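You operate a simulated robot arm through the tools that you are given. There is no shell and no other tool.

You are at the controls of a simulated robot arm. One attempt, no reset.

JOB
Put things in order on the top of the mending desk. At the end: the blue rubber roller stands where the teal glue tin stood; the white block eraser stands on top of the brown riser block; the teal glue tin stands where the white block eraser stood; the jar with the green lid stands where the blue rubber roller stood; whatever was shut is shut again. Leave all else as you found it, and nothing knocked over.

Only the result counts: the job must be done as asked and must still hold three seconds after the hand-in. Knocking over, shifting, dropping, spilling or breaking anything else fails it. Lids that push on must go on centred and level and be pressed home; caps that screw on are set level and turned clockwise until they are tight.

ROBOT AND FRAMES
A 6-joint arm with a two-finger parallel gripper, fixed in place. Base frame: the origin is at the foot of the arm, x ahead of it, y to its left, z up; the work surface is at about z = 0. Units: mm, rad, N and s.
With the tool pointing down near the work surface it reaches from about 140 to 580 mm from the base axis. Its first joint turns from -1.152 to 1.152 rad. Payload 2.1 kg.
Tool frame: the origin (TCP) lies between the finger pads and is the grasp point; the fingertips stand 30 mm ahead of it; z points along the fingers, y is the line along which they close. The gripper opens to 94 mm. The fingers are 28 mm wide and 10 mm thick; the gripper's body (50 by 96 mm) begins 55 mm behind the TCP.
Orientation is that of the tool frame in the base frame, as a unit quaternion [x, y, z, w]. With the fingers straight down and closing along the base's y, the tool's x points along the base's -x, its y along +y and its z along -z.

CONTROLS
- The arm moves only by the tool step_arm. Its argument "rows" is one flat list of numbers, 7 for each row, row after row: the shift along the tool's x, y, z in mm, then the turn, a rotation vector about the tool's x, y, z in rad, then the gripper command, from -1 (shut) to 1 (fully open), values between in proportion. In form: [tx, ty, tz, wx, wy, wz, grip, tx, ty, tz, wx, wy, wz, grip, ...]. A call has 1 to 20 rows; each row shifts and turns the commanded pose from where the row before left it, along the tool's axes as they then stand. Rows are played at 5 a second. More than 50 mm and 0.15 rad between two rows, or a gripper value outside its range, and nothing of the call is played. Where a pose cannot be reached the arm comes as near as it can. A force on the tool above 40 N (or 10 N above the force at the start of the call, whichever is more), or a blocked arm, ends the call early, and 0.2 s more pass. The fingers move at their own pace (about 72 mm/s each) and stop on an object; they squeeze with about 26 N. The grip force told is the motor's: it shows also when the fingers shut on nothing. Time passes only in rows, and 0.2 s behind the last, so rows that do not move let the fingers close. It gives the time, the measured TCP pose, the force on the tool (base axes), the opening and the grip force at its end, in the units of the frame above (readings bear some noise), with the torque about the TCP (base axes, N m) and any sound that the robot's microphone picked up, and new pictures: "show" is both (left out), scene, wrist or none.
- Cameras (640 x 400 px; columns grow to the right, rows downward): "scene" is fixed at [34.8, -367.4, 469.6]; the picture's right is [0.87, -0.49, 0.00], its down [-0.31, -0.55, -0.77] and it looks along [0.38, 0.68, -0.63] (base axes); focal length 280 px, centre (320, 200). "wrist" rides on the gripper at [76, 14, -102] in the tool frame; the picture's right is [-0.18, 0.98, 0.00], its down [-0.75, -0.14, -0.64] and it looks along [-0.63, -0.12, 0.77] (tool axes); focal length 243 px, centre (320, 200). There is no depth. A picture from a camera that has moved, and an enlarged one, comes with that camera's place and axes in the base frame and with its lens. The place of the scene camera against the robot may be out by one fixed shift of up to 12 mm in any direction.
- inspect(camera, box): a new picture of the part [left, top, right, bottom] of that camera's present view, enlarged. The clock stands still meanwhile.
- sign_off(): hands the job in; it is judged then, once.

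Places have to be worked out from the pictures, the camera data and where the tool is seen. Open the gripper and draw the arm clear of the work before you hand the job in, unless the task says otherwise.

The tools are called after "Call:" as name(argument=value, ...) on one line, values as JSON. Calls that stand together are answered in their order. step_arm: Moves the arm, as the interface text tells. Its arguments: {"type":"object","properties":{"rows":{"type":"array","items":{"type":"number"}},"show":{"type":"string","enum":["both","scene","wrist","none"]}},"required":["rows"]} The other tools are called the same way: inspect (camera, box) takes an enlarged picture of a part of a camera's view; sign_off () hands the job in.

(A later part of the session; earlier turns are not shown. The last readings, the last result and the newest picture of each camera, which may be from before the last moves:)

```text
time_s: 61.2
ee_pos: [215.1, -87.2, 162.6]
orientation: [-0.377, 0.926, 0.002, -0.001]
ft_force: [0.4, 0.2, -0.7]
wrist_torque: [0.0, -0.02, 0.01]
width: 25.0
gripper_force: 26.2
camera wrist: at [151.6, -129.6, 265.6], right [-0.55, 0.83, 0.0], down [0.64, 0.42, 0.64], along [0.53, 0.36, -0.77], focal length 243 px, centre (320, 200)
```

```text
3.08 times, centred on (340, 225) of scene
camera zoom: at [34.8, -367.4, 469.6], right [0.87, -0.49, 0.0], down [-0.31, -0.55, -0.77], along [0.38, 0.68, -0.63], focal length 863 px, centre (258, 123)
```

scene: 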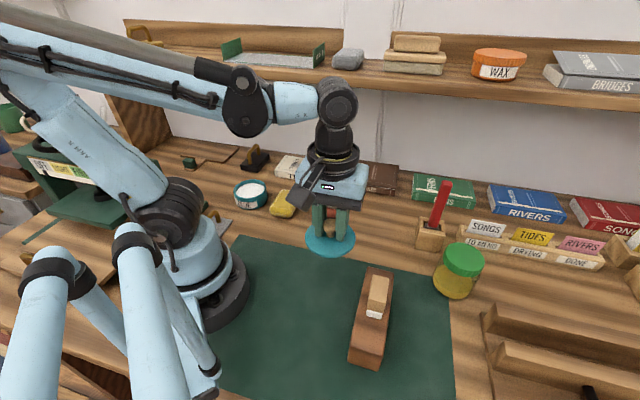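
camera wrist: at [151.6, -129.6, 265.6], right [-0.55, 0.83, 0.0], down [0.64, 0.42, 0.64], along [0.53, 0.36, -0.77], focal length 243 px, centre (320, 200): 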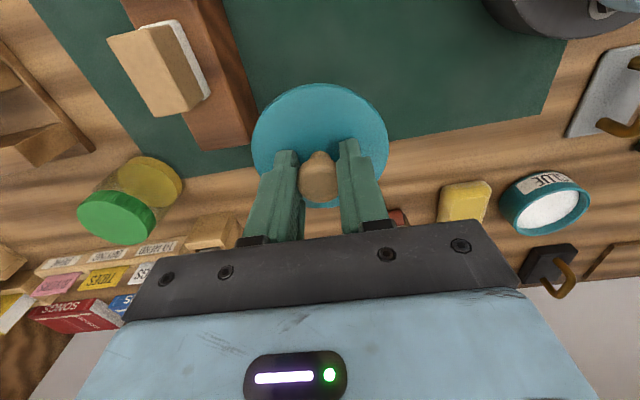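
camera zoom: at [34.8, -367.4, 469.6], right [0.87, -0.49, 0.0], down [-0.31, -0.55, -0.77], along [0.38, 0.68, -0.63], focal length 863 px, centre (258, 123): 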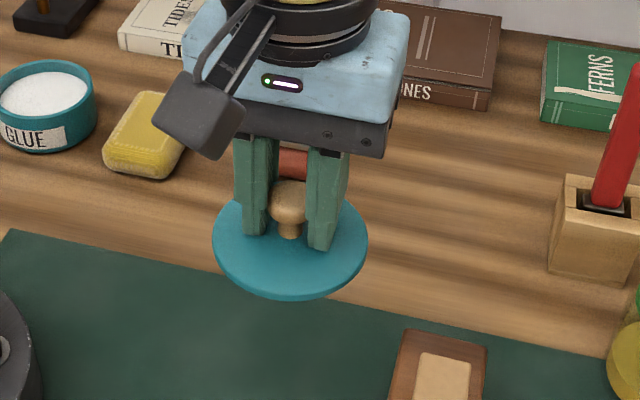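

The lid is held level by the knob. I carry it back over the tin at the eraser spot and come down to a few millimetres above the rim to check alignment.

Call:
step_arm(rows=[-23.2, 33, 0, 0, 0, 0, -1, -23.2, 33, 0, 0, 0, 0, -1, -23.2, 33, 0, 0, 0, 0, -1, -23.2, 33, 0, 0, 0, 0, -1, -23.2, 33, 0, 0, 0, 0, -1, -23.2, 33, 0, 0, 0, 0, -1, -23.2, 33, 0, 0, 0, 0, -1, -23.4, 33.1, 0, 0, 0, 0, -1, 0, 0, 30, 0, 0, 0, -1, 0, 0, 25, 0, 0, 0, -1, 0, 0, 10, 0, 0, 0, -1, 0, 0, 0, 0, 0, 0, -1, 0, 0, 0, 0, 0, 0, -1])

Call:
inspect(camera="wrist", box=[220, 40, 420, 210])

Call:
inspect(camera="scene", box=[200, 140, 310, 230])

Call:
step_arm(rows=[0, 0, 0, 0, 0, 0, -1], show="none")

```text
time_s: 64.0
ee_pos: [163.6, 231.6, 97.2]
orientation: [-0.376, 0.927, 0.001, -0.001]
ft_force: [0.3, 0.3, -0.1]
wrist_torque: [-0.02, 0.01, 0.01]
width: 24.4
gripper_force: 26.0
camera wrist: at [99.9, 188.6, 199.7], right [-0.55, 0.83, 0.0], down [0.64, 0.42, 0.64], along [0.53, 0.36, -0.77], focal length 243 px, centre (320, 200)
```

scene: 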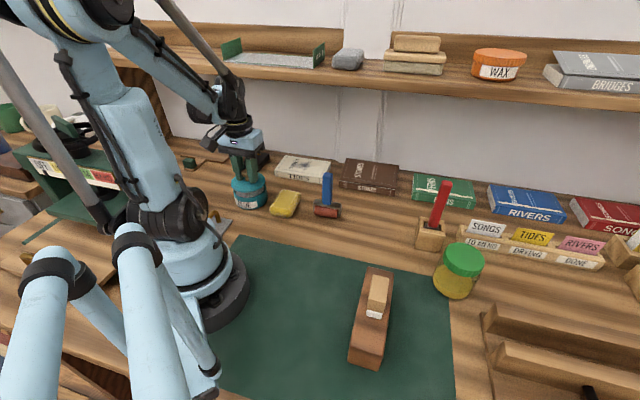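
wrist: 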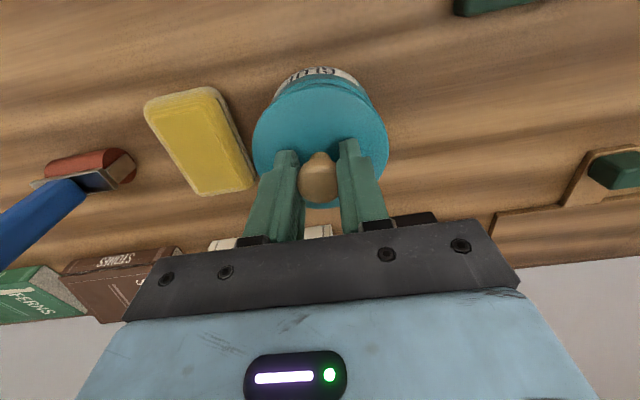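

```text
2.35 times, centred on (320, 125) of wrist
camera zoom: at [99.9, 188.6, 199.7], right [-0.55, 0.83, 0.0], down [0.64, 0.42, 0.64], along [0.53, 0.36, -0.77], focal length 571 px, centre (320, 376)
```

zoom: 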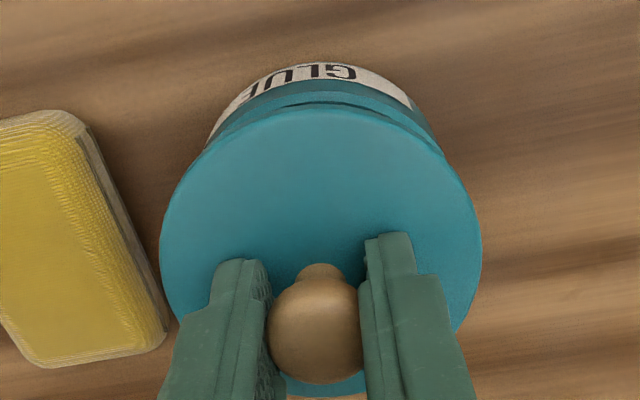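

```text
4.44 times, centred on (255, 185) of scene
camera zoom: at [34.8, -367.4, 469.6], right [0.87, -0.49, 0.0], down [-0.31, -0.55, -0.77], along [0.38, 0.68, -0.63], focal length 1246 px, centre (609, 267)
```

zoom: 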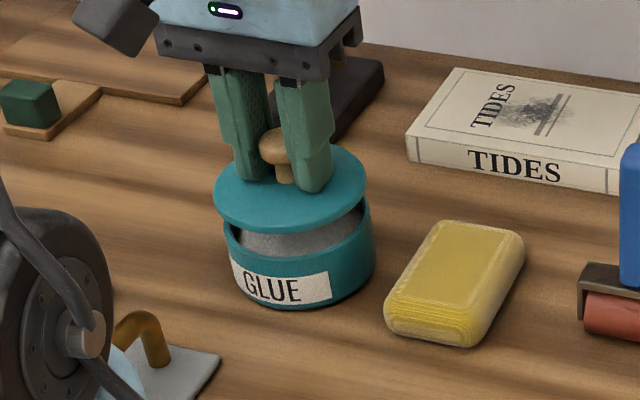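

```text
time_s: 64.4
ee_pos: [164.1, 231.1, 97.7]
orientation: [-0.376, 0.927, 0.001, -0.003]
ft_force: [1.0, -0.5, -0.5]
wrist_torque: [0.02, 0.0, 0.02]
width: 24.9
gripper_force: 25.6
```

Call:
inspect(camera="wrist", box=[260, 55, 380, 130])

Call:
inspect(camera="scene", box=[220, 165, 280, 215])

```text
5.33 times, centred on (320, 92) of wrist
camera zoom: at [99.9, 188.6, 199.8], right [-0.55, 0.83, 0.0], down [0.64, 0.42, 0.64], along [0.53, 0.36, -0.77], focal length 1294 px, centre (320, 773)
```

zoom: 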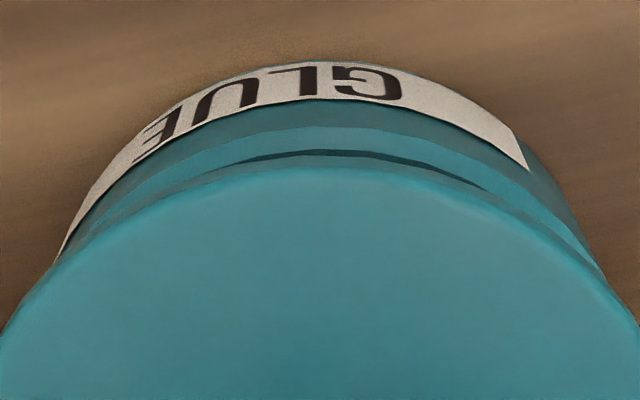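

```text
8.00 times, centred on (250, 190) of scene
camera zoom: at [34.8, -367.4, 469.6], right [0.87, -0.49, 0.0], down [-0.31, -0.55, -0.77], along [0.38, 0.68, -0.63], focal length 2243 px, centre (880, 280)
```

zoom: 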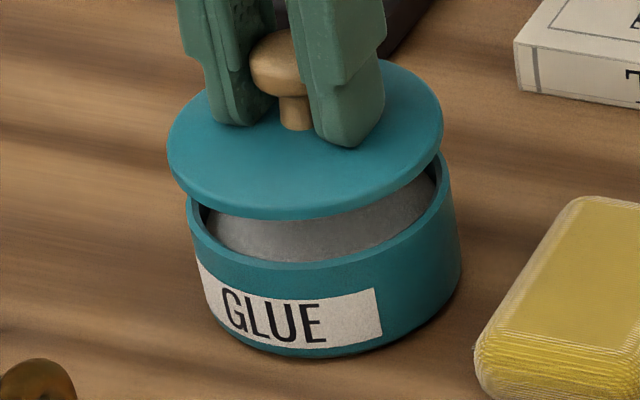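

The lid is about 18 mm above the rim and aligned within 2 mm or so. I shift slightly and lower to about 5 mm above the rim, where the alignment is easier to judge.

Call:
step_arm(rows=[-1.2, -0.7, 7, 0, 0, 0, -1, 0, 0, 7, 0, 0, 0, -1, 0, 0, 0, 0, 0, 0, -1, 0, 0, 0, 0, 0, 0, -1], show="none")

Call:
inspect(camera="wrist", box=[240, 55, 400, 155])

Call:
inspect(camera="scene", box=[220, 165, 280, 215])

```text
time_s: 65.4
ee_pos: [165.6, 232.0, 82.9]
orientation: [-0.376, 0.926, 0.002, -0.002]
ft_force: [0.6, 0.2, -0.6]
wrist_torque: [0.04, -0.01, 0.03]
width: 24.8
gripper_force: 26.2
```

```text
4.00 times, centred on (320, 105) of wrist
camera zoom: at [101.0, 189.7, 185.5], right [-0.55, 0.83, 0.0], down [0.64, 0.42, 0.64], along [0.53, 0.36, -0.77], focal length 970 px, centre (320, 580)
```

zoom: 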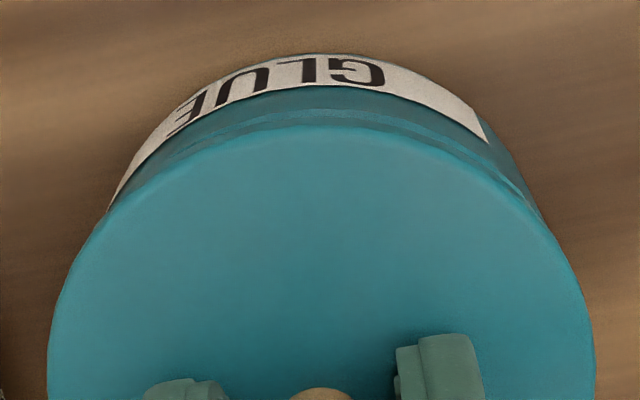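

```text
8.00 times, centred on (250, 190) of scene
camera zoom: at [34.8, -367.4, 469.6], right [0.87, -0.49, 0.0], down [-0.31, -0.55, -0.77], along [0.38, 0.68, -0.63], focal length 2243 px, centre (880, 280)
```

zoom: 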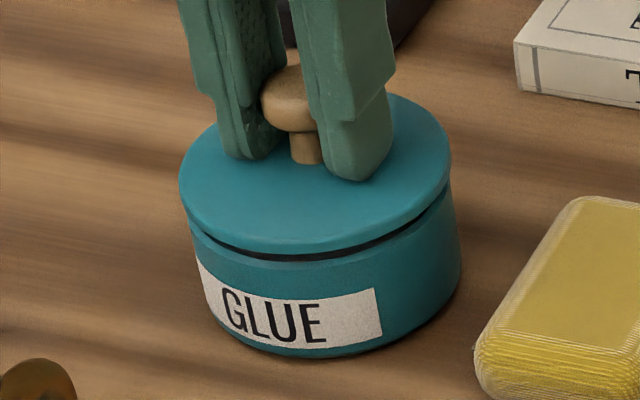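

Alignment is within about 1 mm. I make a tiny correction and lower in 1 mm steps, pressing the lid home while holding the knob.

Call:
step_arm(rows=[-0.5, -0.4, 2, 0, 0, 0, -1, 0, 0, 1, 0, 0, 0, -1, 0, 0, 1, 0, 0, 0, -1, 0, 0, 1, 0, 0, 0, -1, 0, 0, 1, 0, 0, 0, -1, 0, 0, 1, 0, 0, 0, -1, 0, 0, 1, 0, 0, 0, -1, 0, 0, 1, 0, 0, 0, -1], show="none")

Call:
inspect(camera="scene", box=[220, 165, 280, 215])

Call:
inspect(camera="wrist", box=[240, 55, 400, 155])

```text
time_s: 66.9
ee_pos: [165.0, 232.7, 77.3]
orientation: [-0.377, 0.926, 0.001, -0.003]
ft_force: [-1.8, -1.2, 11.1]
wrist_torque: [0.09, -0.42, -0.06]
width: 24.7
gripper_force: 26.4
heard: snap
stopped in row 7: the force on the tool passed its limit at 48 N (the readings are from after the stop); the commanded pose is now the measured one
```

```text
8.00 times, centred on (250, 190) of scene
camera zoom: at [34.8, -367.4, 469.6], right [0.87, -0.49, 0.0], down [-0.31, -0.55, -0.77], along [0.38, 0.68, -0.63], focal length 2243 px, centre (880, 280)
```

zoom: 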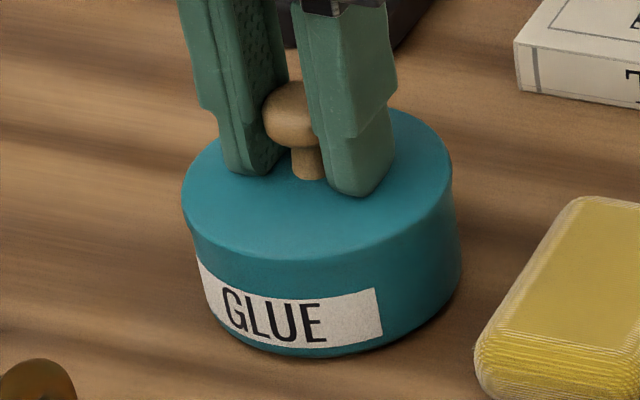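

```text
4.00 times, centred on (320, 105) of wrist
camera zoom: at [101.4, 190.3, 179.4], right [-0.55, 0.83, 0.0], down [0.64, 0.43, 0.64], along [0.53, 0.36, -0.77], focal length 970 px, centre (320, 580)
```

zoom: 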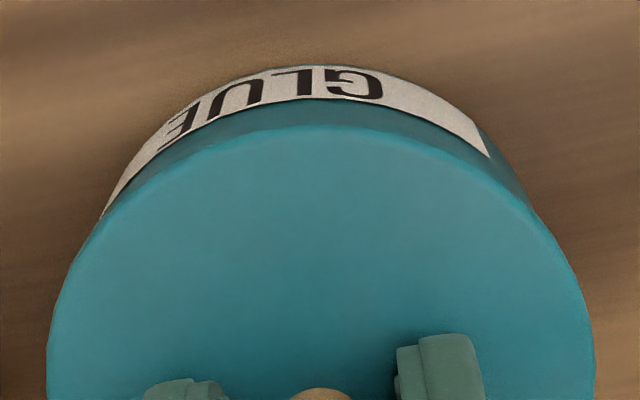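

"Snap" heard and the lid sits flush with the tin: shut. I open the fingers wide of the knob and rise.

Call:
step_arm(rows=[0, 0, 0, 0, 0, 0, -0.2, 0, 0, 0, 0, 0, 0, 0.2, 0, 0, 0, 0, 0, 0, 0.2, 0, 0, -10, 0, 0, 0, 0.2, 0, 0, -30, 0, 0, 0, 0.2, 0, 0, -40, 0, 0, 0, 0.2, 0, 0, -40, 0, 0, 0, 0.2, 0, 0, 0, 0, 0, 0, 0.2])

Call:
inspect(camera="scene", box=[220, 165, 280, 215])

Call:
inspect(camera="wrist", box=[0, 40, 400, 240])

```text
time_s: 68.7
ee_pos: [166.2, 233.9, 197.7]
orientation: [-0.376, 0.926, 0.002, -0.004]
ft_force: [0.5, 0.5, 0.3]
wrist_torque: [0.0, 0.01, 0.02]
width: 56.4
gripper_force: 0.0
camera wrist: at [102.5, 190.9, 299.3], right [-0.55, 0.83, 0.0], down [0.64, 0.42, 0.64], along [0.53, 0.36, -0.77], focal length 243 px, centre (320, 200)
```

scene: 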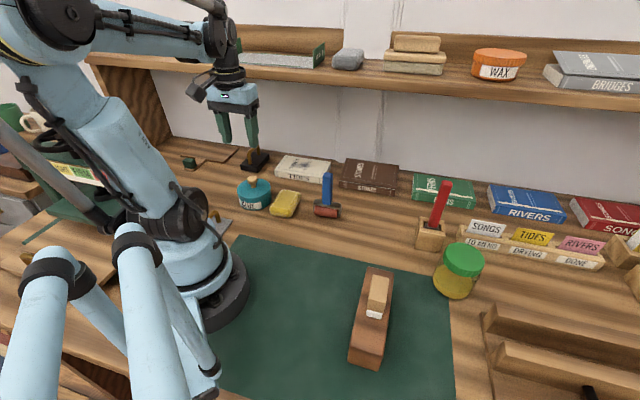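
wrist: 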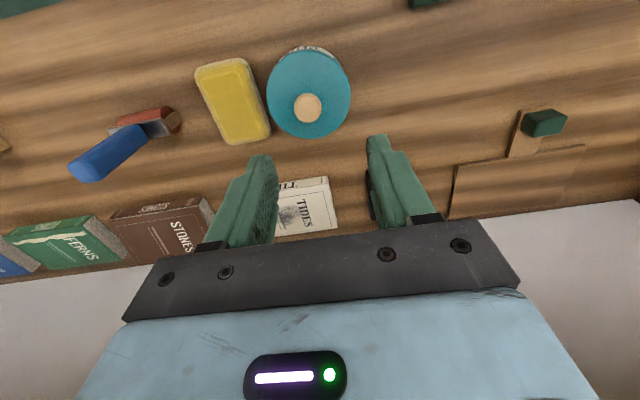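

```text
8.00 times, centred on (250, 190) of scene
camera zoom: at [34.8, -367.4, 469.6], right [0.87, -0.49, 0.0], down [-0.31, -0.55, -0.77], along [0.38, 0.68, -0.63], focal length 2243 px, centre (880, 280)
```

zoom: 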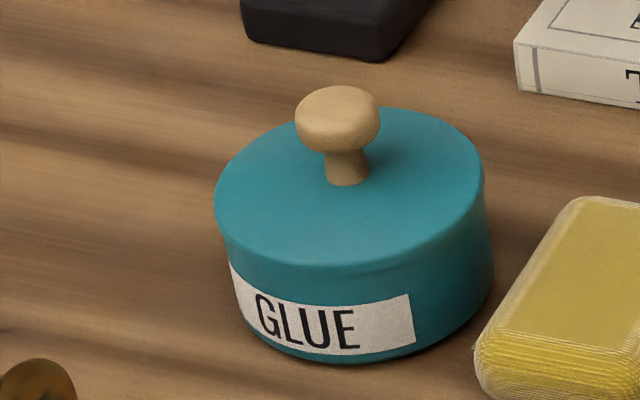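

```text
1.60 times, centred on (200, 140) of wrist
camera zoom: at [102.5, 190.9, 299.3], right [-0.55, 0.83, 0.0], down [0.64, 0.42, 0.64], along [0.53, 0.36, -0.77], focal length 388 px, centre (512, 296)
```

zoom: 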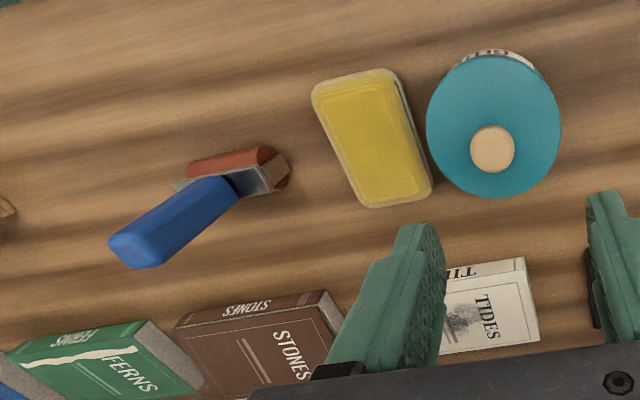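

The lid is shut, but on opening, a fingertip rubbing on the lid dragged the tin about 10 mm toward the sponge (sponge itself untouched). I'll regrip the knob with the fingertips clear of the lid and slide the tin back.

Call:
step_arm(rows=[0, -11.2, 20, 0, 0, 0, 0.2, 0, 0, 35, 0, 0, 0, 0.2, 0, 0, 35, 0, 0, 0, 0.2, 0, 0, 18, 0, 0, 0, 0.2, 0, 0, 0, 0, 0, 0, 0.2, 0, 0, 0, 0, 0, 0, 0.2], show="wrist")

Call:
inspect(camera="wrist", box=[220, 60, 420, 210])

Call:
inspect(camera="scene", box=[220, 155, 290, 215])

Call:
step_arm(rows=[0, 0, 0, 0, 0, 0, 0.2], show="none")

```text
time_s: 70.1
ee_pos: [173.1, 224.6, 87.7]
orientation: [-0.377, 0.926, 0.001, -0.004]
ft_force: [-0.7, -0.7, -0.4]
wrist_torque: [0.01, 0.01, -0.02]
width: 56.2
gripper_force: 0.1
camera wrist: at [108.7, 182.1, 190.8], right [-0.55, 0.83, 0.0], down [0.64, 0.42, 0.64], along [0.53, 0.36, -0.77], focal length 243 px, centre (320, 200)
```

wrist: 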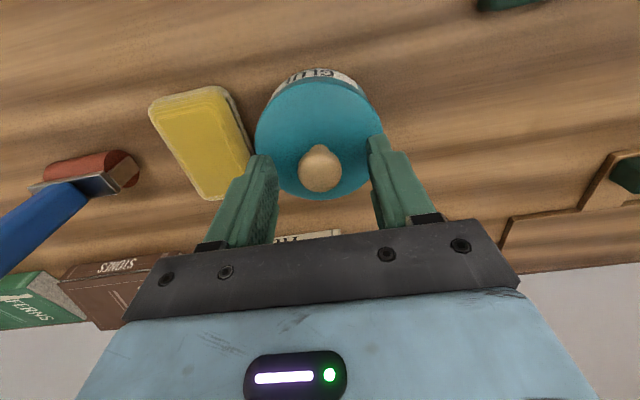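

```text
2.67 times, centred on (320, 135) of wrist
camera zoom: at [108.7, 182.1, 190.8], right [-0.55, 0.83, 0.0], down [0.64, 0.42, 0.64], along [0.53, 0.36, -0.77], focal length 647 px, centre (320, 373)
```

zoom: 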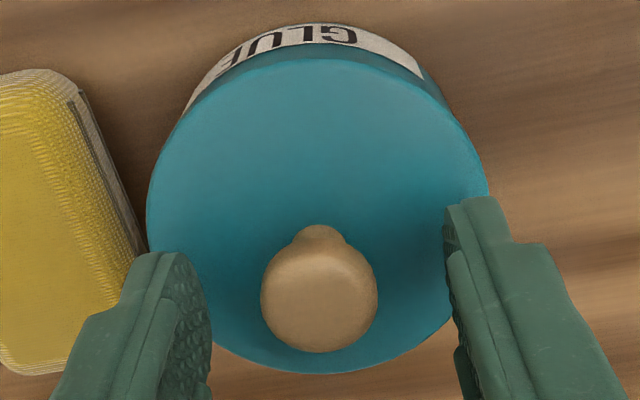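

```text
6.67 times, centred on (255, 185) of scene
camera zoom: at [34.8, -367.4, 469.6], right [0.87, -0.49, 0.0], down [-0.31, -0.55, -0.77], along [0.38, 0.68, -0.63], focal length 1869 px, centre (753, 300)
```

zoom: 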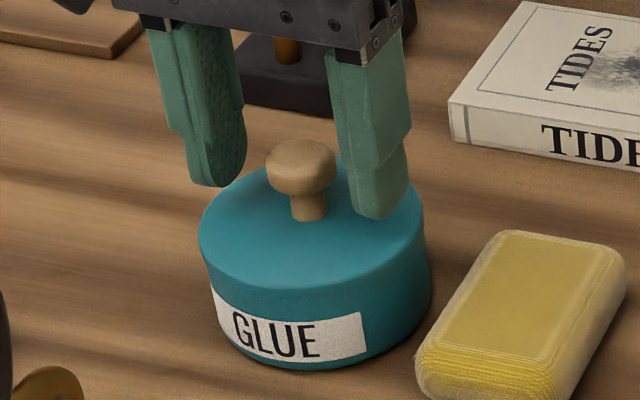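

```text
time_s: 70.5
ee_pos: [171.1, 223.9, 87.8]
orientation: [-0.377, 0.926, 0.002, -0.002]
ft_force: [0.5, 0.2, -0.1]
wrist_torque: [-0.06, 0.01, 0.01]
width: 56.4
gripper_force: 0.0
```

Knob at (-2.9, -0.7) in the tool frame. I centre, lower to z≈82 (tips clear of the lid), grip and then slide the tin back 11 mm along tool +y.

Call:
step_arm(rows=[-2.9, -0.7, 5.5, 0, 0, 0, 0.2, 0, 0, 0, 0, 0, 0, -0.2, 0, 0, 0, 0, 0, 0, -1, 0, 0, 0, 0, 0, 0, -1, 0, 0, 0, 0, 0, 0, -1], show="none")

Call:
step_arm(rows=[0, 1.5, 0, 0, 0, 0, -1, 0, 2, 0, 0, 0, 0, -1, 0, 2, 0, 0, 0, 0, -1, 0, 2, 0, 0, 0, 0, -1, 0, 2, 0, 0, 0, 0, -1, 0, 1.2, 0, 0, 0, 0, -1, 0, 0, 0, 0, 0, 0, -1], show="wrist")

Call:
inspect(camera="scene", box=[220, 165, 280, 215])

Call:
inspect(camera="wrist", box=[140, 60, 420, 210])

```text
time_s: 71.7
ee_pos: [175.5, 225.6, 82.7]
orientation: [-0.376, 0.926, 0.002, -0.004]
ft_force: [-1.1, 0.5, -0.8]
wrist_torque: [-0.01, -0.02, 0.01]
width: 24.6
gripper_force: 25.7
heard: snap
```

```text
time_s: 73.3
ee_pos: [167.8, 234.0, 83.0]
orientation: [-0.376, 0.927, 0.001, -0.004]
ft_force: [1.3, -0.6, -0.6]
wrist_torque: [-0.1, -0.06, 0.0]
width: 24.9
gripper_force: 25.9
camera wrist: at [104.4, 191.5, 185.9], right [-0.55, 0.83, 0.0], down [0.64, 0.42, 0.64], along [0.53, 0.36, -0.77], focal length 243 px, centre (320, 200)
```

wrist: 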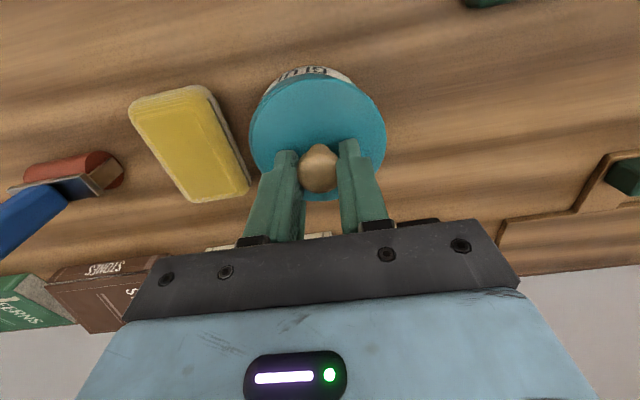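

```text
8.00 times, centred on (250, 190) of scene
camera zoom: at [34.8, -367.4, 469.6], right [0.87, -0.49, 0.0], down [-0.31, -0.55, -0.77], along [0.38, 0.68, -0.63], focal length 2243 px, centre (880, 280)
```

zoom: 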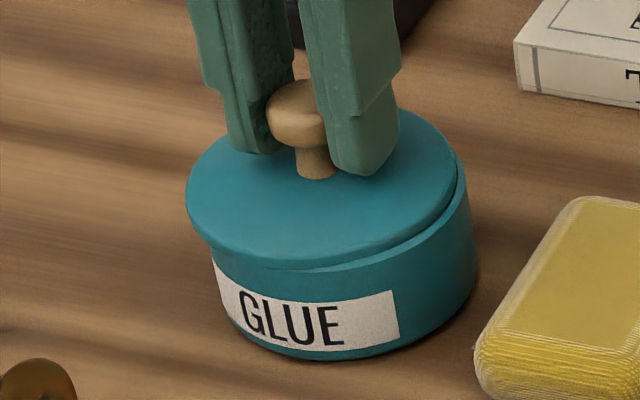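

```text
2.29 times, centred on (280, 135) of wrist
camera zoom: at [104.4, 191.5, 185.9], right [-0.55, 0.83, 0.0], down [0.64, 0.42, 0.64], along [0.53, 0.36, -0.77], focal length 555 px, centre (411, 349)
```

zoom: 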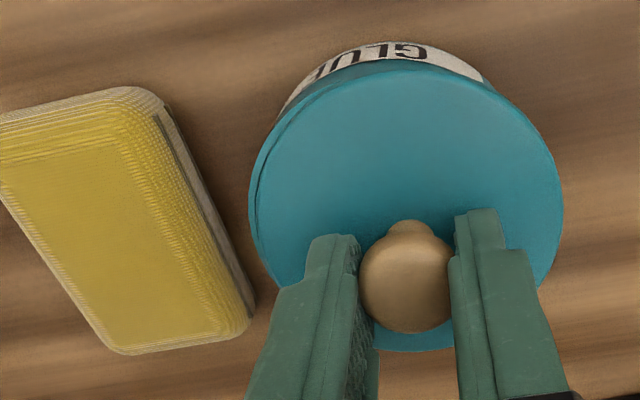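

Closing popped the lid again ("snap") and the lid slid a few millimetres relative to the tin. I lift the lid slightly to compare the two and re-seat it.

Call:
step_arm(rows=[0, 0, -4, 0, 0, 0, -1, 0, 0, -6, 0, 0, 0, -1, 0, 0, 0, 0, 0, 0, -1, 0, 0, 0, 0, 0, 0, -1], show="wrist")

Call:
inspect(camera="scene", box=[220, 165, 280, 215])

Call:
inspect(camera="wrist", box=[240, 50, 400, 150])

```text
time_s: 74.3
ee_pos: [168.3, 234.2, 93.1]
orientation: [-0.376, 0.927, 0.002, -0.003]
ft_force: [-0.5, 0.3, -1.0]
wrist_torque: [-0.07, 0.01, 0.0]
width: 24.7
gripper_force: 25.9
camera wrist: at [104.5, 191.4, 195.8], right [-0.55, 0.83, 0.0], down [0.64, 0.42, 0.64], along [0.53, 0.36, -0.77], focal length 243 px, centre (320, 200)
```

wrist: 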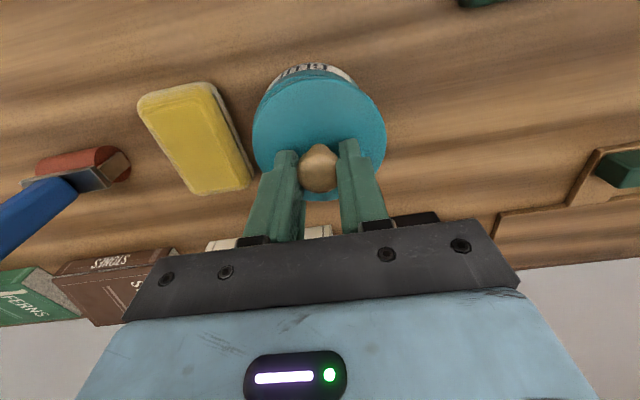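

```text
8.00 times, centred on (250, 190) of scene
camera zoom: at [34.8, -367.4, 469.6], right [0.87, -0.49, 0.0], down [-0.31, -0.55, -0.77], along [0.38, 0.68, -0.63], focal length 2243 px, centre (880, 280)
```

zoom: 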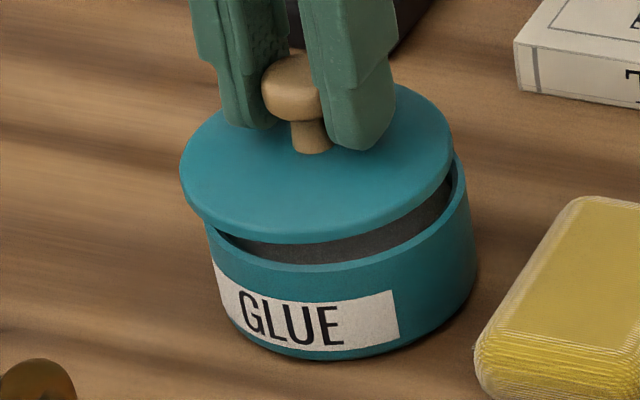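

```text
4.00 times, centred on (320, 100) of wrist
camera zoom: at [104.5, 191.4, 195.8], right [-0.55, 0.83, 0.0], down [0.64, 0.42, 0.64], along [0.53, 0.36, -0.77], focal length 970 px, centre (320, 600)
```

zoom: 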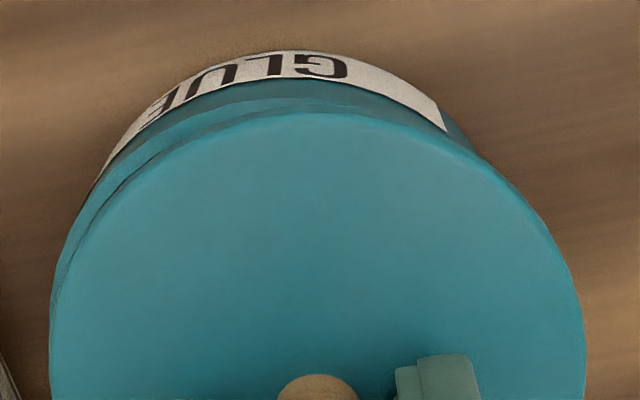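

The lid needs to shift about (-1.7, -4.7) mm in the tool frame to match the tin. I shift and lower to just above the rim.

Call:
step_arm(rows=[-1.7, -4.7, 0, 0, 0, 0, -1, 0, 0, 4, 0, 0, 0, -1, 0, 0, 0, 0, 0, 0, -1, 0, 0, 0, 0, 0, 0, -1], show="none")

Call:
inspect(camera="scene", box=[220, 165, 280, 215])

Call:
inspect(camera="wrist", box=[240, 50, 400, 150])

```text
time_s: 75.3
ee_pos: [170.7, 230.7, 89.5]
orientation: [-0.376, 0.927, 0.002, -0.004]
ft_force: [0.1, -0.4, -1.7]
wrist_torque: [-0.02, 0.01, -0.02]
width: 24.5
gripper_force: 26.0
```

```text
8.00 times, centred on (250, 190) of scene
camera zoom: at [34.8, -367.4, 469.6], right [0.87, -0.49, 0.0], down [-0.31, -0.55, -0.77], along [0.38, 0.68, -0.63], focal length 2243 px, centre (880, 280)
```

zoom: 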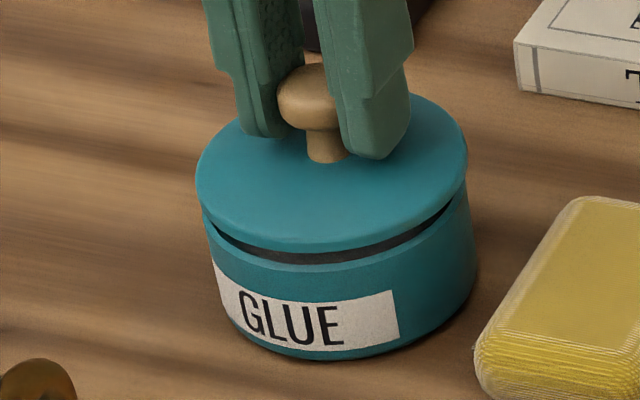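

```text
4.00 times, centred on (320, 100) of wrist
camera zoom: at [108.3, 189.2, 192.3], right [-0.55, 0.83, 0.0], down [0.64, 0.42, 0.64], along [0.53, 0.36, -0.77], focal length 970 px, centre (320, 600)
```

zoom: 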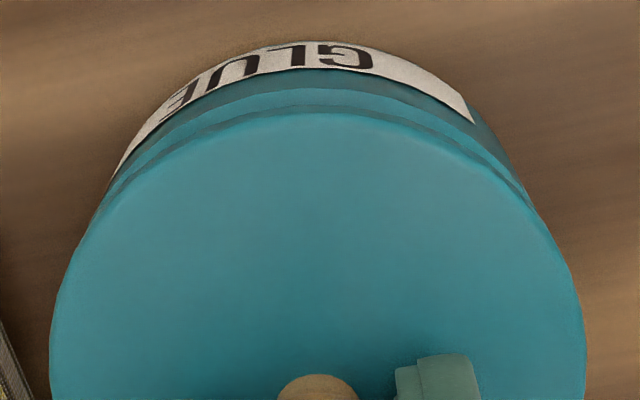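

Lid and tin are aligned well under a millimetre. I lower and press in 1 mm steps.

Call:
step_arm(rows=[0, 0, 3, 0, 0, 0, -1, 0, 0, 1, 0, 0, 0, -1, 0, 0, 1, 0, 0, 0, -1, 0, 0, 1, 0, 0, 0, -1, 0, 0, 1, 0, 0, 0, -1, 0, 0, 1, 0, 0, 0, -1, 0, 0, 1, 0, 0, 0, -1, 0, 0, 1, 0, 0, 0, -1], show="none")

Call:
inspect(camera="scene", box=[220, 165, 280, 215])

```text
time_s: 77.2
ee_pos: [173.9, 231.2, 78.3]
orientation: [-0.376, 0.927, 0.0, -0.004]
ft_force: [0.2, -0.8, 7.1]
wrist_torque: [0.0, -0.21, -0.06]
width: 24.4
gripper_force: 25.8
stopped in row 8: the force on the tool passed its limit at 41 N (the readings are from after the stop); the commanded pose is now the measured one
```

```text
8.00 times, centred on (250, 190) of scene
camera zoom: at [34.8, -367.4, 469.6], right [0.87, -0.49, 0.0], down [-0.31, -0.55, -0.77], along [0.38, 0.68, -0.63], focal length 2243 px, centre (880, 280)
```

zoom: 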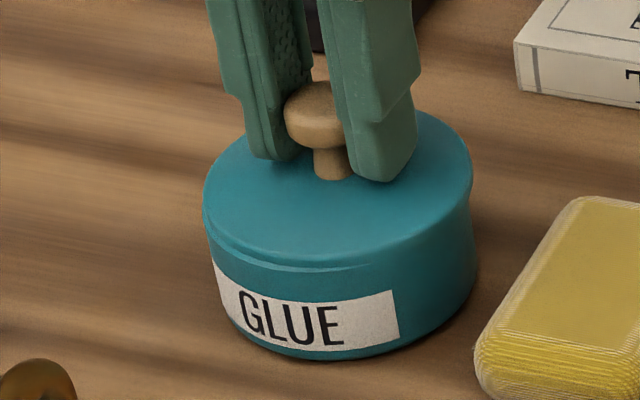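

Force limit reached without a snap; the lid seems slightly off. I look closer before going on.

Call:
inspect(camera="wrist", box=[240, 60, 400, 160])

Call:
inspect(camera="scene", box=[235, 180, 275, 210])

Call:
step_arm(rows=[0, 0, 0, 0, 0, 0, -1], show="none")

```text
4.00 times, centred on (320, 110) of wrist
camera zoom: at [109.4, 189.8, 182.8], right [-0.55, 0.83, 0.0], down [0.64, 0.43, 0.64], along [0.53, 0.35, -0.77], focal length 970 px, centre (320, 560)
```

zoom: 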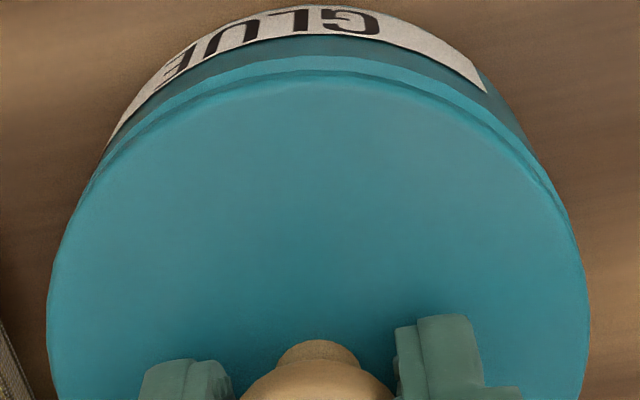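

```text
13.33 times, centred on (255, 195) of scene
camera zoom: at [34.8, -367.4, 469.6], right [0.87, -0.49, 0.0], down [-0.31, -0.55, -0.77], along [0.38, 0.68, -0.63], focal length 3738 px, centre (1187, 267)
```

zoom: 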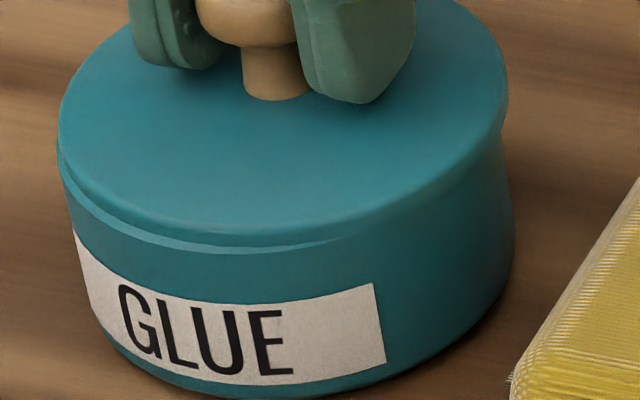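

```text
time_s: 77.6
ee_pos: [172.8, 231.5, 79.9]
orientation: [-0.376, 0.927, 0.0, -0.003]
ft_force: [-0.5, -1.5, 11.6]
wrist_torque: [-0.14, -0.16, 0.02]
width: 24.4
gripper_force: 26.2
```

The lid sits about 2 mm off toward base +x, so it did not snap. I lift it a few millimetres, shift it back and check.

Call:
step_arm(rows=[0, 0, -6, 0, 0, 0, -1, 0, 0, 0, 0, 0, 0, -1, 0, 0, 0, 0, 0, 0, -1], show="none")

Call:
inspect(camera="scene", box=[220, 165, 280, 215])

Call:
inspect(camera="wrist", box=[240, 50, 400, 150])

Call:
step_arm(rows=[0, 0, 0, 0, 0, 0, -1], show="none")

```text
time_s: 78.4
ee_pos: [172.7, 232.6, 85.6]
orientation: [-0.376, 0.926, 0.0, -0.004]
ft_force: [0.0, -0.1, -1.5]
wrist_torque: [-0.04, 0.03, 0.01]
width: 24.7
gripper_force: 26.1
```

```text
8.00 times, centred on (250, 190) of scene
camera zoom: at [34.8, -367.4, 469.6], right [0.87, -0.49, 0.0], down [-0.31, -0.55, -0.77], along [0.38, 0.68, -0.63], focal length 2243 px, centre (880, 280)
```

zoom: 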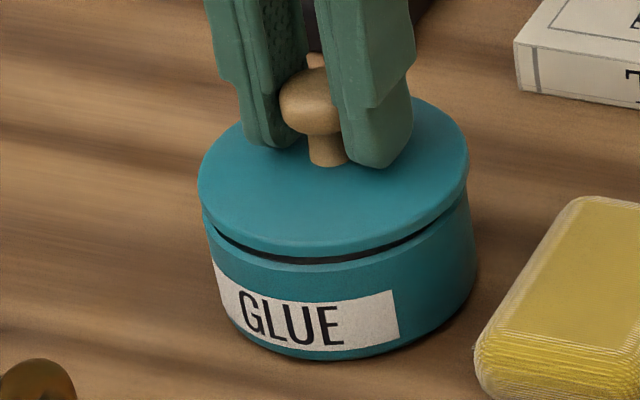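

```text
4.00 times, centred on (320, 100) of wrist
camera zoom: at [108.8, 189.7, 188.4], right [-0.55, 0.83, 0.0], down [0.64, 0.43, 0.64], along [0.53, 0.35, -0.77], focal length 970 px, centre (320, 600)
```

zoom: 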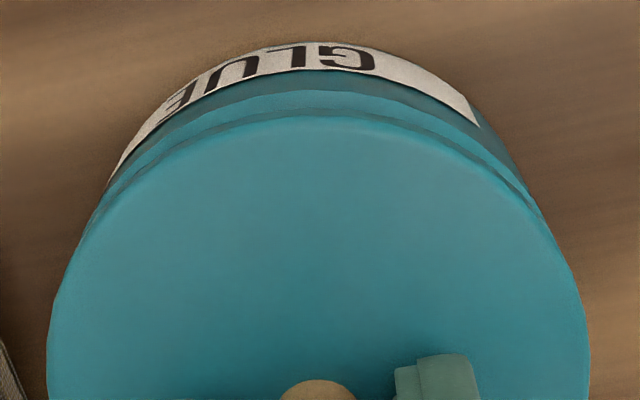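

```text
time_s: 78.8
ee_pos: [172.1, 231.6, 85.9]
orientation: [-0.377, 0.926, 0.001, -0.004]
ft_force: [0.7, 0.7, -0.7]
wrist_torque: [0.01, 0.01, 0.01]
width: 24.6
gripper_force: 26.0
```

The lid is now nearly aligned, needing about +0.8 mm in tool x; the tool has also picked up a slight tilt (~0.5°), which I correct. Then I lower again in small steps.

Call:
step_arm(rows=[0.8, 0, 0, 0.005, -0.0067, 0, -1, 0, 0, 1.5, 0, 0, 0, -1, 0, 0, 1, 0, 0, 0, -1, 0, 0, 0, 0, 0, 0, -1], show="none")

Call:
inspect(camera="scene", box=[230, 170, 270, 210])

Call:
inspect(camera="wrist", box=[240, 50, 400, 150])

```text
time_s: 79.8
ee_pos: [171.2, 232.0, 82.6]
orientation: [-0.376, 0.927, -0.001, 0.001]
ft_force: [1.0, 0.0, 0.1]
wrist_torque: [-0.03, -0.04, 0.0]
width: 24.3
gripper_force: 26.5
```

```text
10.00 times, centred on (250, 190) of scene
camera zoom: at [34.8, -367.4, 469.6], right [0.87, -0.49, 0.0], down [-0.31, -0.55, -0.77], along [0.38, 0.68, -0.63], focal length 2804 px, centre (1020, 300)
```

zoom: 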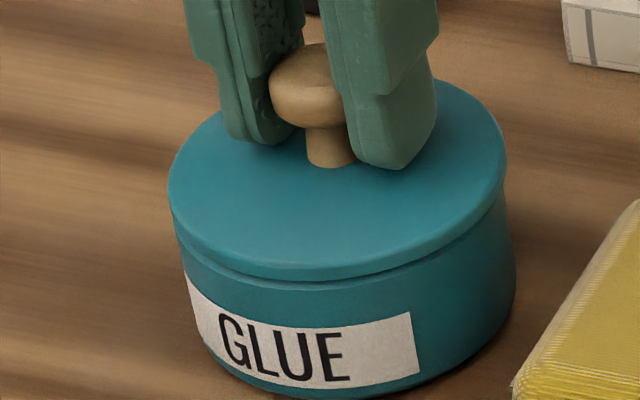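

```text
4.00 times, centred on (320, 100) of wrist
camera zoom: at [107.2, 189.1, 185.4], right [-0.55, 0.83, 0.0], down [0.64, 0.42, 0.64], along [0.54, 0.35, -0.77], focal length 970 px, centre (320, 600)
```

zoom: 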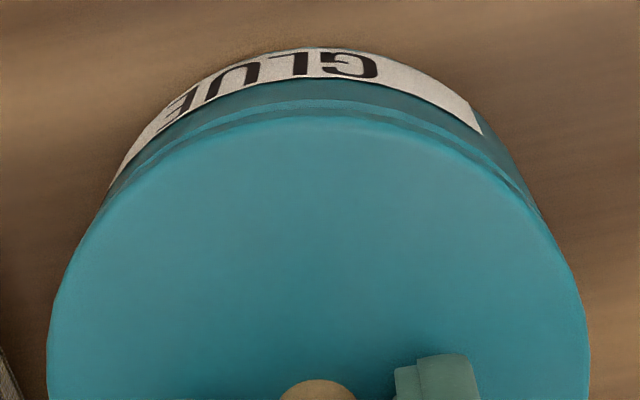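

Well aligned. I press in small steps.

Call:
step_arm(rows=[0, 0, 0.8, 0, 0, 0, -1, 0, 0, 0.8, 0, 0, 0, -1, 0, 0, 0.8, 0, 0, 0, -1, 0, 0, 0.8, 0, 0, 0, -1, 0, 0, 0.8, 0, 0, 0, -1, 0, 0, 0.8, 0, 0, 0, -1, 0, 0, 0.8, 0, 0, 0, -1], show="none")

Call:
inspect(camera="scene", box=[230, 170, 270, 210])

Call:
inspect(camera="wrist", box=[240, 50, 400, 150])

```text
time_s: 80.9
ee_pos: [171.4, 231.1, 80.1]
orientation: [-0.376, 0.926, -0.001, -0.002]
ft_force: [-1.7, -1.2, 7.8]
wrist_torque: [0.19, -0.11, -0.02]
width: 24.2
gripper_force: 25.9
heard: snap
stopped in row 5: the force on the tool passed its limit at 49 N (the readings are from after the stop); the commanded pose is now the measured one
```

```text
10.00 times, centred on (250, 190) of scene
camera zoom: at [34.8, -367.4, 469.6], right [0.87, -0.49, 0.0], down [-0.31, -0.55, -0.77], along [0.38, 0.68, -0.63], focal length 2804 px, centre (1020, 300)
```

zoom: 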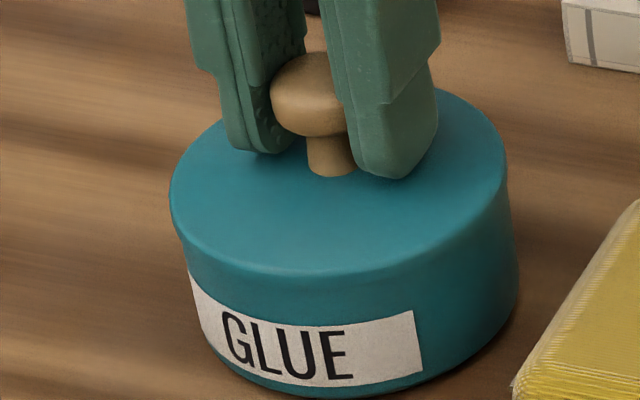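

```text
4.00 times, centred on (320, 100) of wrist
camera zoom: at [107.7, 189.3, 183.3], right [-0.55, 0.83, 0.0], down [0.64, 0.43, 0.64], along [0.53, 0.35, -0.77], focal length 970 px, centre (320, 600)
```

zoom: 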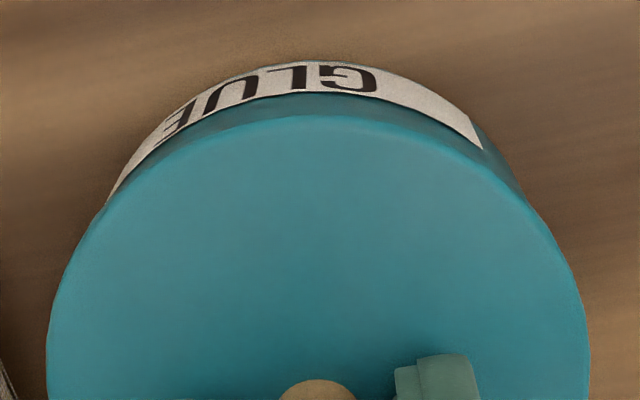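

Snap heard and the lid is flush again; the fingertips are clear of the lid this time. I open gently and check the tin stays put.

Call:
step_arm(rows=[0, 0, -0.3, 0, 0, 0, -1, 0, 0, 0, 0, 0, 0, -0.45, 0, 0, 0, 0, 0, 0, -0.35, 0, 0, 0, 0, 0, 0, -0.1, 0, 0, 0, 0, 0, 0, 0.2, 0, 0, 0, 0, 0, 0, 0.2], show="none")

Call:
inspect(camera="scene", box=[220, 165, 280, 215])

```text
time_s: 82.3
ee_pos: [170.8, 231.1, 79.9]
orientation: [-0.377, 0.926, -0.001, -0.002]
ft_force: [0.1, -0.3, 0.4]
wrist_torque: [0.0, 0.01, 0.02]
width: 56.6
gripper_force: 0.1
```

```text
8.00 times, centred on (250, 190) of scene
camera zoom: at [34.8, -367.4, 469.6], right [0.87, -0.49, 0.0], down [-0.31, -0.55, -0.77], along [0.38, 0.68, -0.63], focal length 2243 px, centre (880, 280)
```

zoom: 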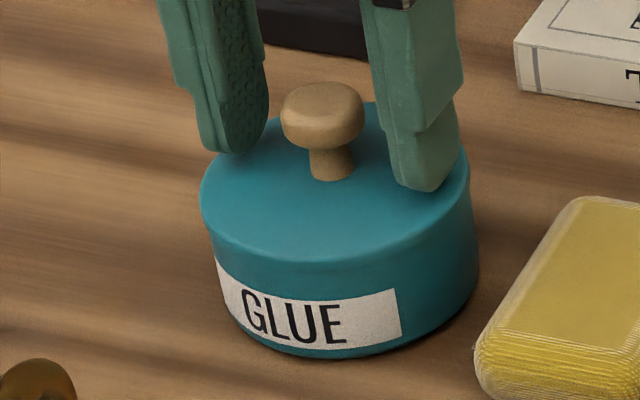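

The tin stayed put and shut. I rise to measure its position against the target.

Call:
step_arm(rows=[0, 0, -15, 0, 0, 0, 0.2, 0, 0, -30, 0, 0, 0, 0.6, 0, 0, -40, 0, 0, 0, 1, 0, 0, 0, 0, 0, 0, 1, 0, 0, 0, 0, 0, 0, 1], show="none")

Call:
inspect(camera="wrist", box=[180, 40, 420, 190])

Call:
step_arm(rows=[0, 0, 0, 0, 0, 0, 1], show="none")

```text
time_s: 83.5
ee_pos: [170.9, 232.7, 162.6]
orientation: [-0.376, 0.927, -0.001, -0.002]
ft_force: [0.6, 0.1, -0.3]
wrist_torque: [-0.02, -0.01, -0.02]
width: 94.0
gripper_force: 0.1
```

```text
2.67 times, centred on (300, 115) of wrist
camera zoom: at [107.3, 190.8, 267.5], right [-0.55, 0.83, 0.0], down [0.64, 0.43, 0.64], along [0.53, 0.35, -0.77], focal length 647 px, centre (373, 427)
```

zoom: 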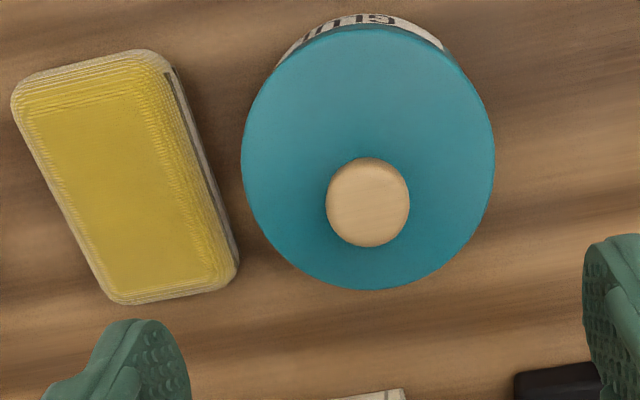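

```text
time_s: 83.9
ee_pos: [170.4, 233.2, 165.0]
orientation: [-0.377, 0.926, -0.001, -0.003]
ft_force: [-0.5, -0.4, 1.1]
wrist_torque: [0.01, 0.01, -0.01]
width: 93.7
gripper_force: 0.0
```

The tin is centred near (167.5, 230.3), about 5 mm from the target. I'll straddle it with fully open fingers and nudge it sideways low on its wall, without gripping or lifting.

Call:
step_arm(rows=[4, 2.6, 30, 0, 0, 0, 1, 0, 0, 30, 0, 0, 0, 1, 0, 0, 18, 0, 0, 0, 1, 0, 0, 0, 0, 0, 0, 1, 0, 0, 0, 0, 0, 0, 1], show="none")

Call:
inspect(camera="wrist", box=[180, 60, 460, 240])

Call:
inspect(camera="scene", box=[205, 145, 295, 215])

Call:
step_arm(rows=[0, 0, 0, 0, 0, 0, 1], show="none")

```text
time_s: 85.1
ee_pos: [165.6, 229.5, 87.6]
orientation: [-0.376, 0.927, -0.001, -0.003]
ft_force: [0.1, -0.2, -0.1]
wrist_torque: [-0.02, 0.01, 0.02]
width: 94.2
gripper_force: 0.0
```

```text
2.22 times, centred on (320, 150) of wrist
camera zoom: at [102.3, 187.4, 190.7], right [-0.55, 0.83, 0.0], down [0.64, 0.43, 0.64], along [0.53, 0.35, -0.77], focal length 539 px, centre (320, 311)
```

zoom: 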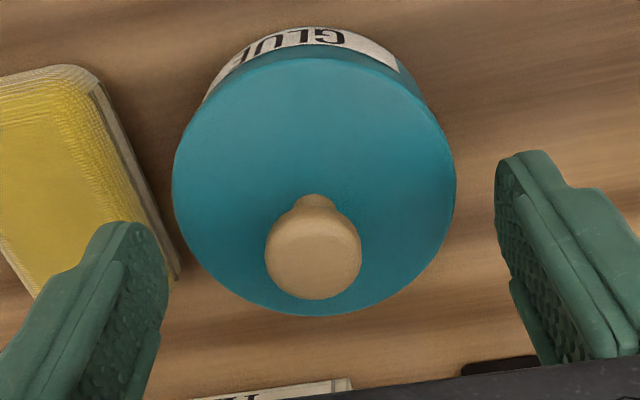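

```text
5.71 times, centred on (250, 180) of scene
camera zoom: at [34.8, -367.4, 469.6], right [0.87, -0.49, 0.0], down [-0.31, -0.55, -0.77], along [0.38, 0.68, -0.63], focal length 1602 px, centre (720, 314)
```

zoom: 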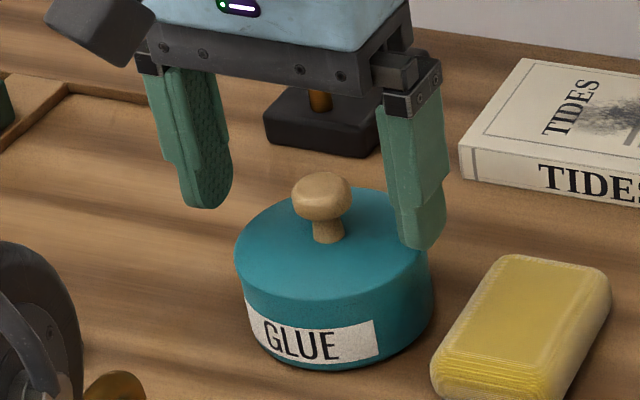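

```text
time_s: 85.5
ee_pos: [166.4, 230.0, 87.7]
orientation: [-0.376, 0.927, -0.001, -0.002]
ft_force: [-0.4, 0.6, 0.6]
wrist_torque: [0.01, -0.01, 0.04]
width: 94.1
gripper_force: 0.1
```

The tin is at (-3, -0.5) relative to the tool. I shift so that the sponge-side finger has ~2 mm clearance and descend slowly.

Call:
step_arm(rows=[-3, 2, 5, 0, 0, 0, 1, 0, 0, 7, 0, 0, 0, 1, 0, 0, 7, 0, 0, 0, 1, 0, 0, 7, 0, 0, 0, 1, 0, 0, 7, 0, 0, 0, 1, 0, 0, 7, 0, 0, 0, 1, 0, 0, 7, 0, 0, 0, 1, 0, 0, 3, 0, 0, 0, 1, 0, 0, 0, 0, 0, 0, 1], show="wrist")

Call:
inspect(camera="scene", box=[205, 145, 295, 215])

Call:
inspect(camera="wrist", box=[180, 60, 460, 240])

```text
time_s: 87.5
ee_pos: [166.9, 233.9, 37.3]
orientation: [-0.376, 0.927, -0.001, -0.002]
ft_force: [0.5, 0.2, 0.0]
wrist_torque: [-0.02, 0.01, 0.0]
width: 94.1
gripper_force: 0.1
camera wrist: at [103.3, 191.3, 140.0], right [-0.55, 0.83, 0.0], down [0.64, 0.43, 0.64], along [0.53, 0.35, -0.77], focal length 243 px, centre (320, 200)
```

wrist: 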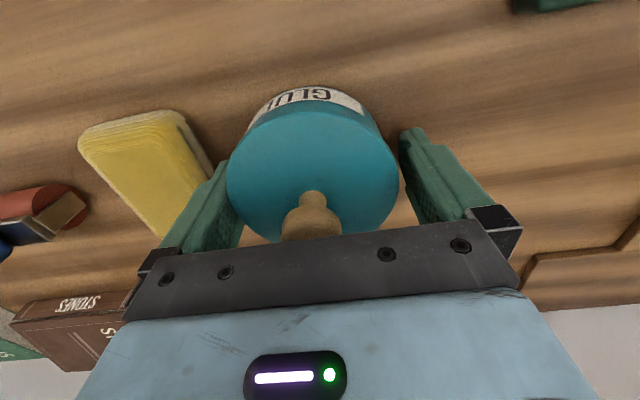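

```text
5.71 times, centred on (250, 180) of scene
camera zoom: at [34.8, -367.4, 469.6], right [0.87, -0.49, 0.0], down [-0.31, -0.55, -0.77], along [0.38, 0.68, -0.63], focal length 1602 px, centre (720, 314)
```

zoom: 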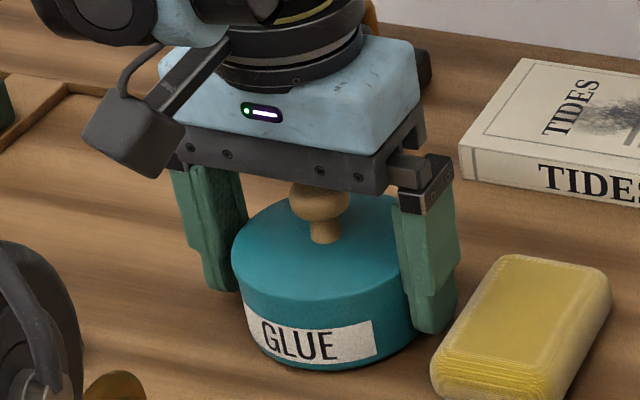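

```text
2.22 times, centred on (320, 150) of wrist
camera zoom: at [103.3, 191.3, 140.0], right [-0.55, 0.83, 0.0], down [0.64, 0.43, 0.64], along [0.53, 0.35, -0.77], focal length 539 px, centre (320, 311)
```

zoom: 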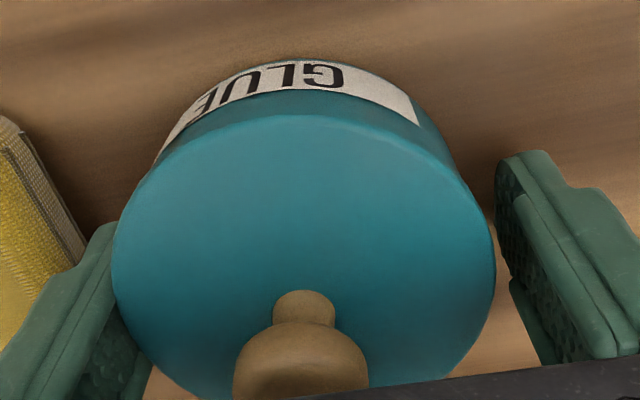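

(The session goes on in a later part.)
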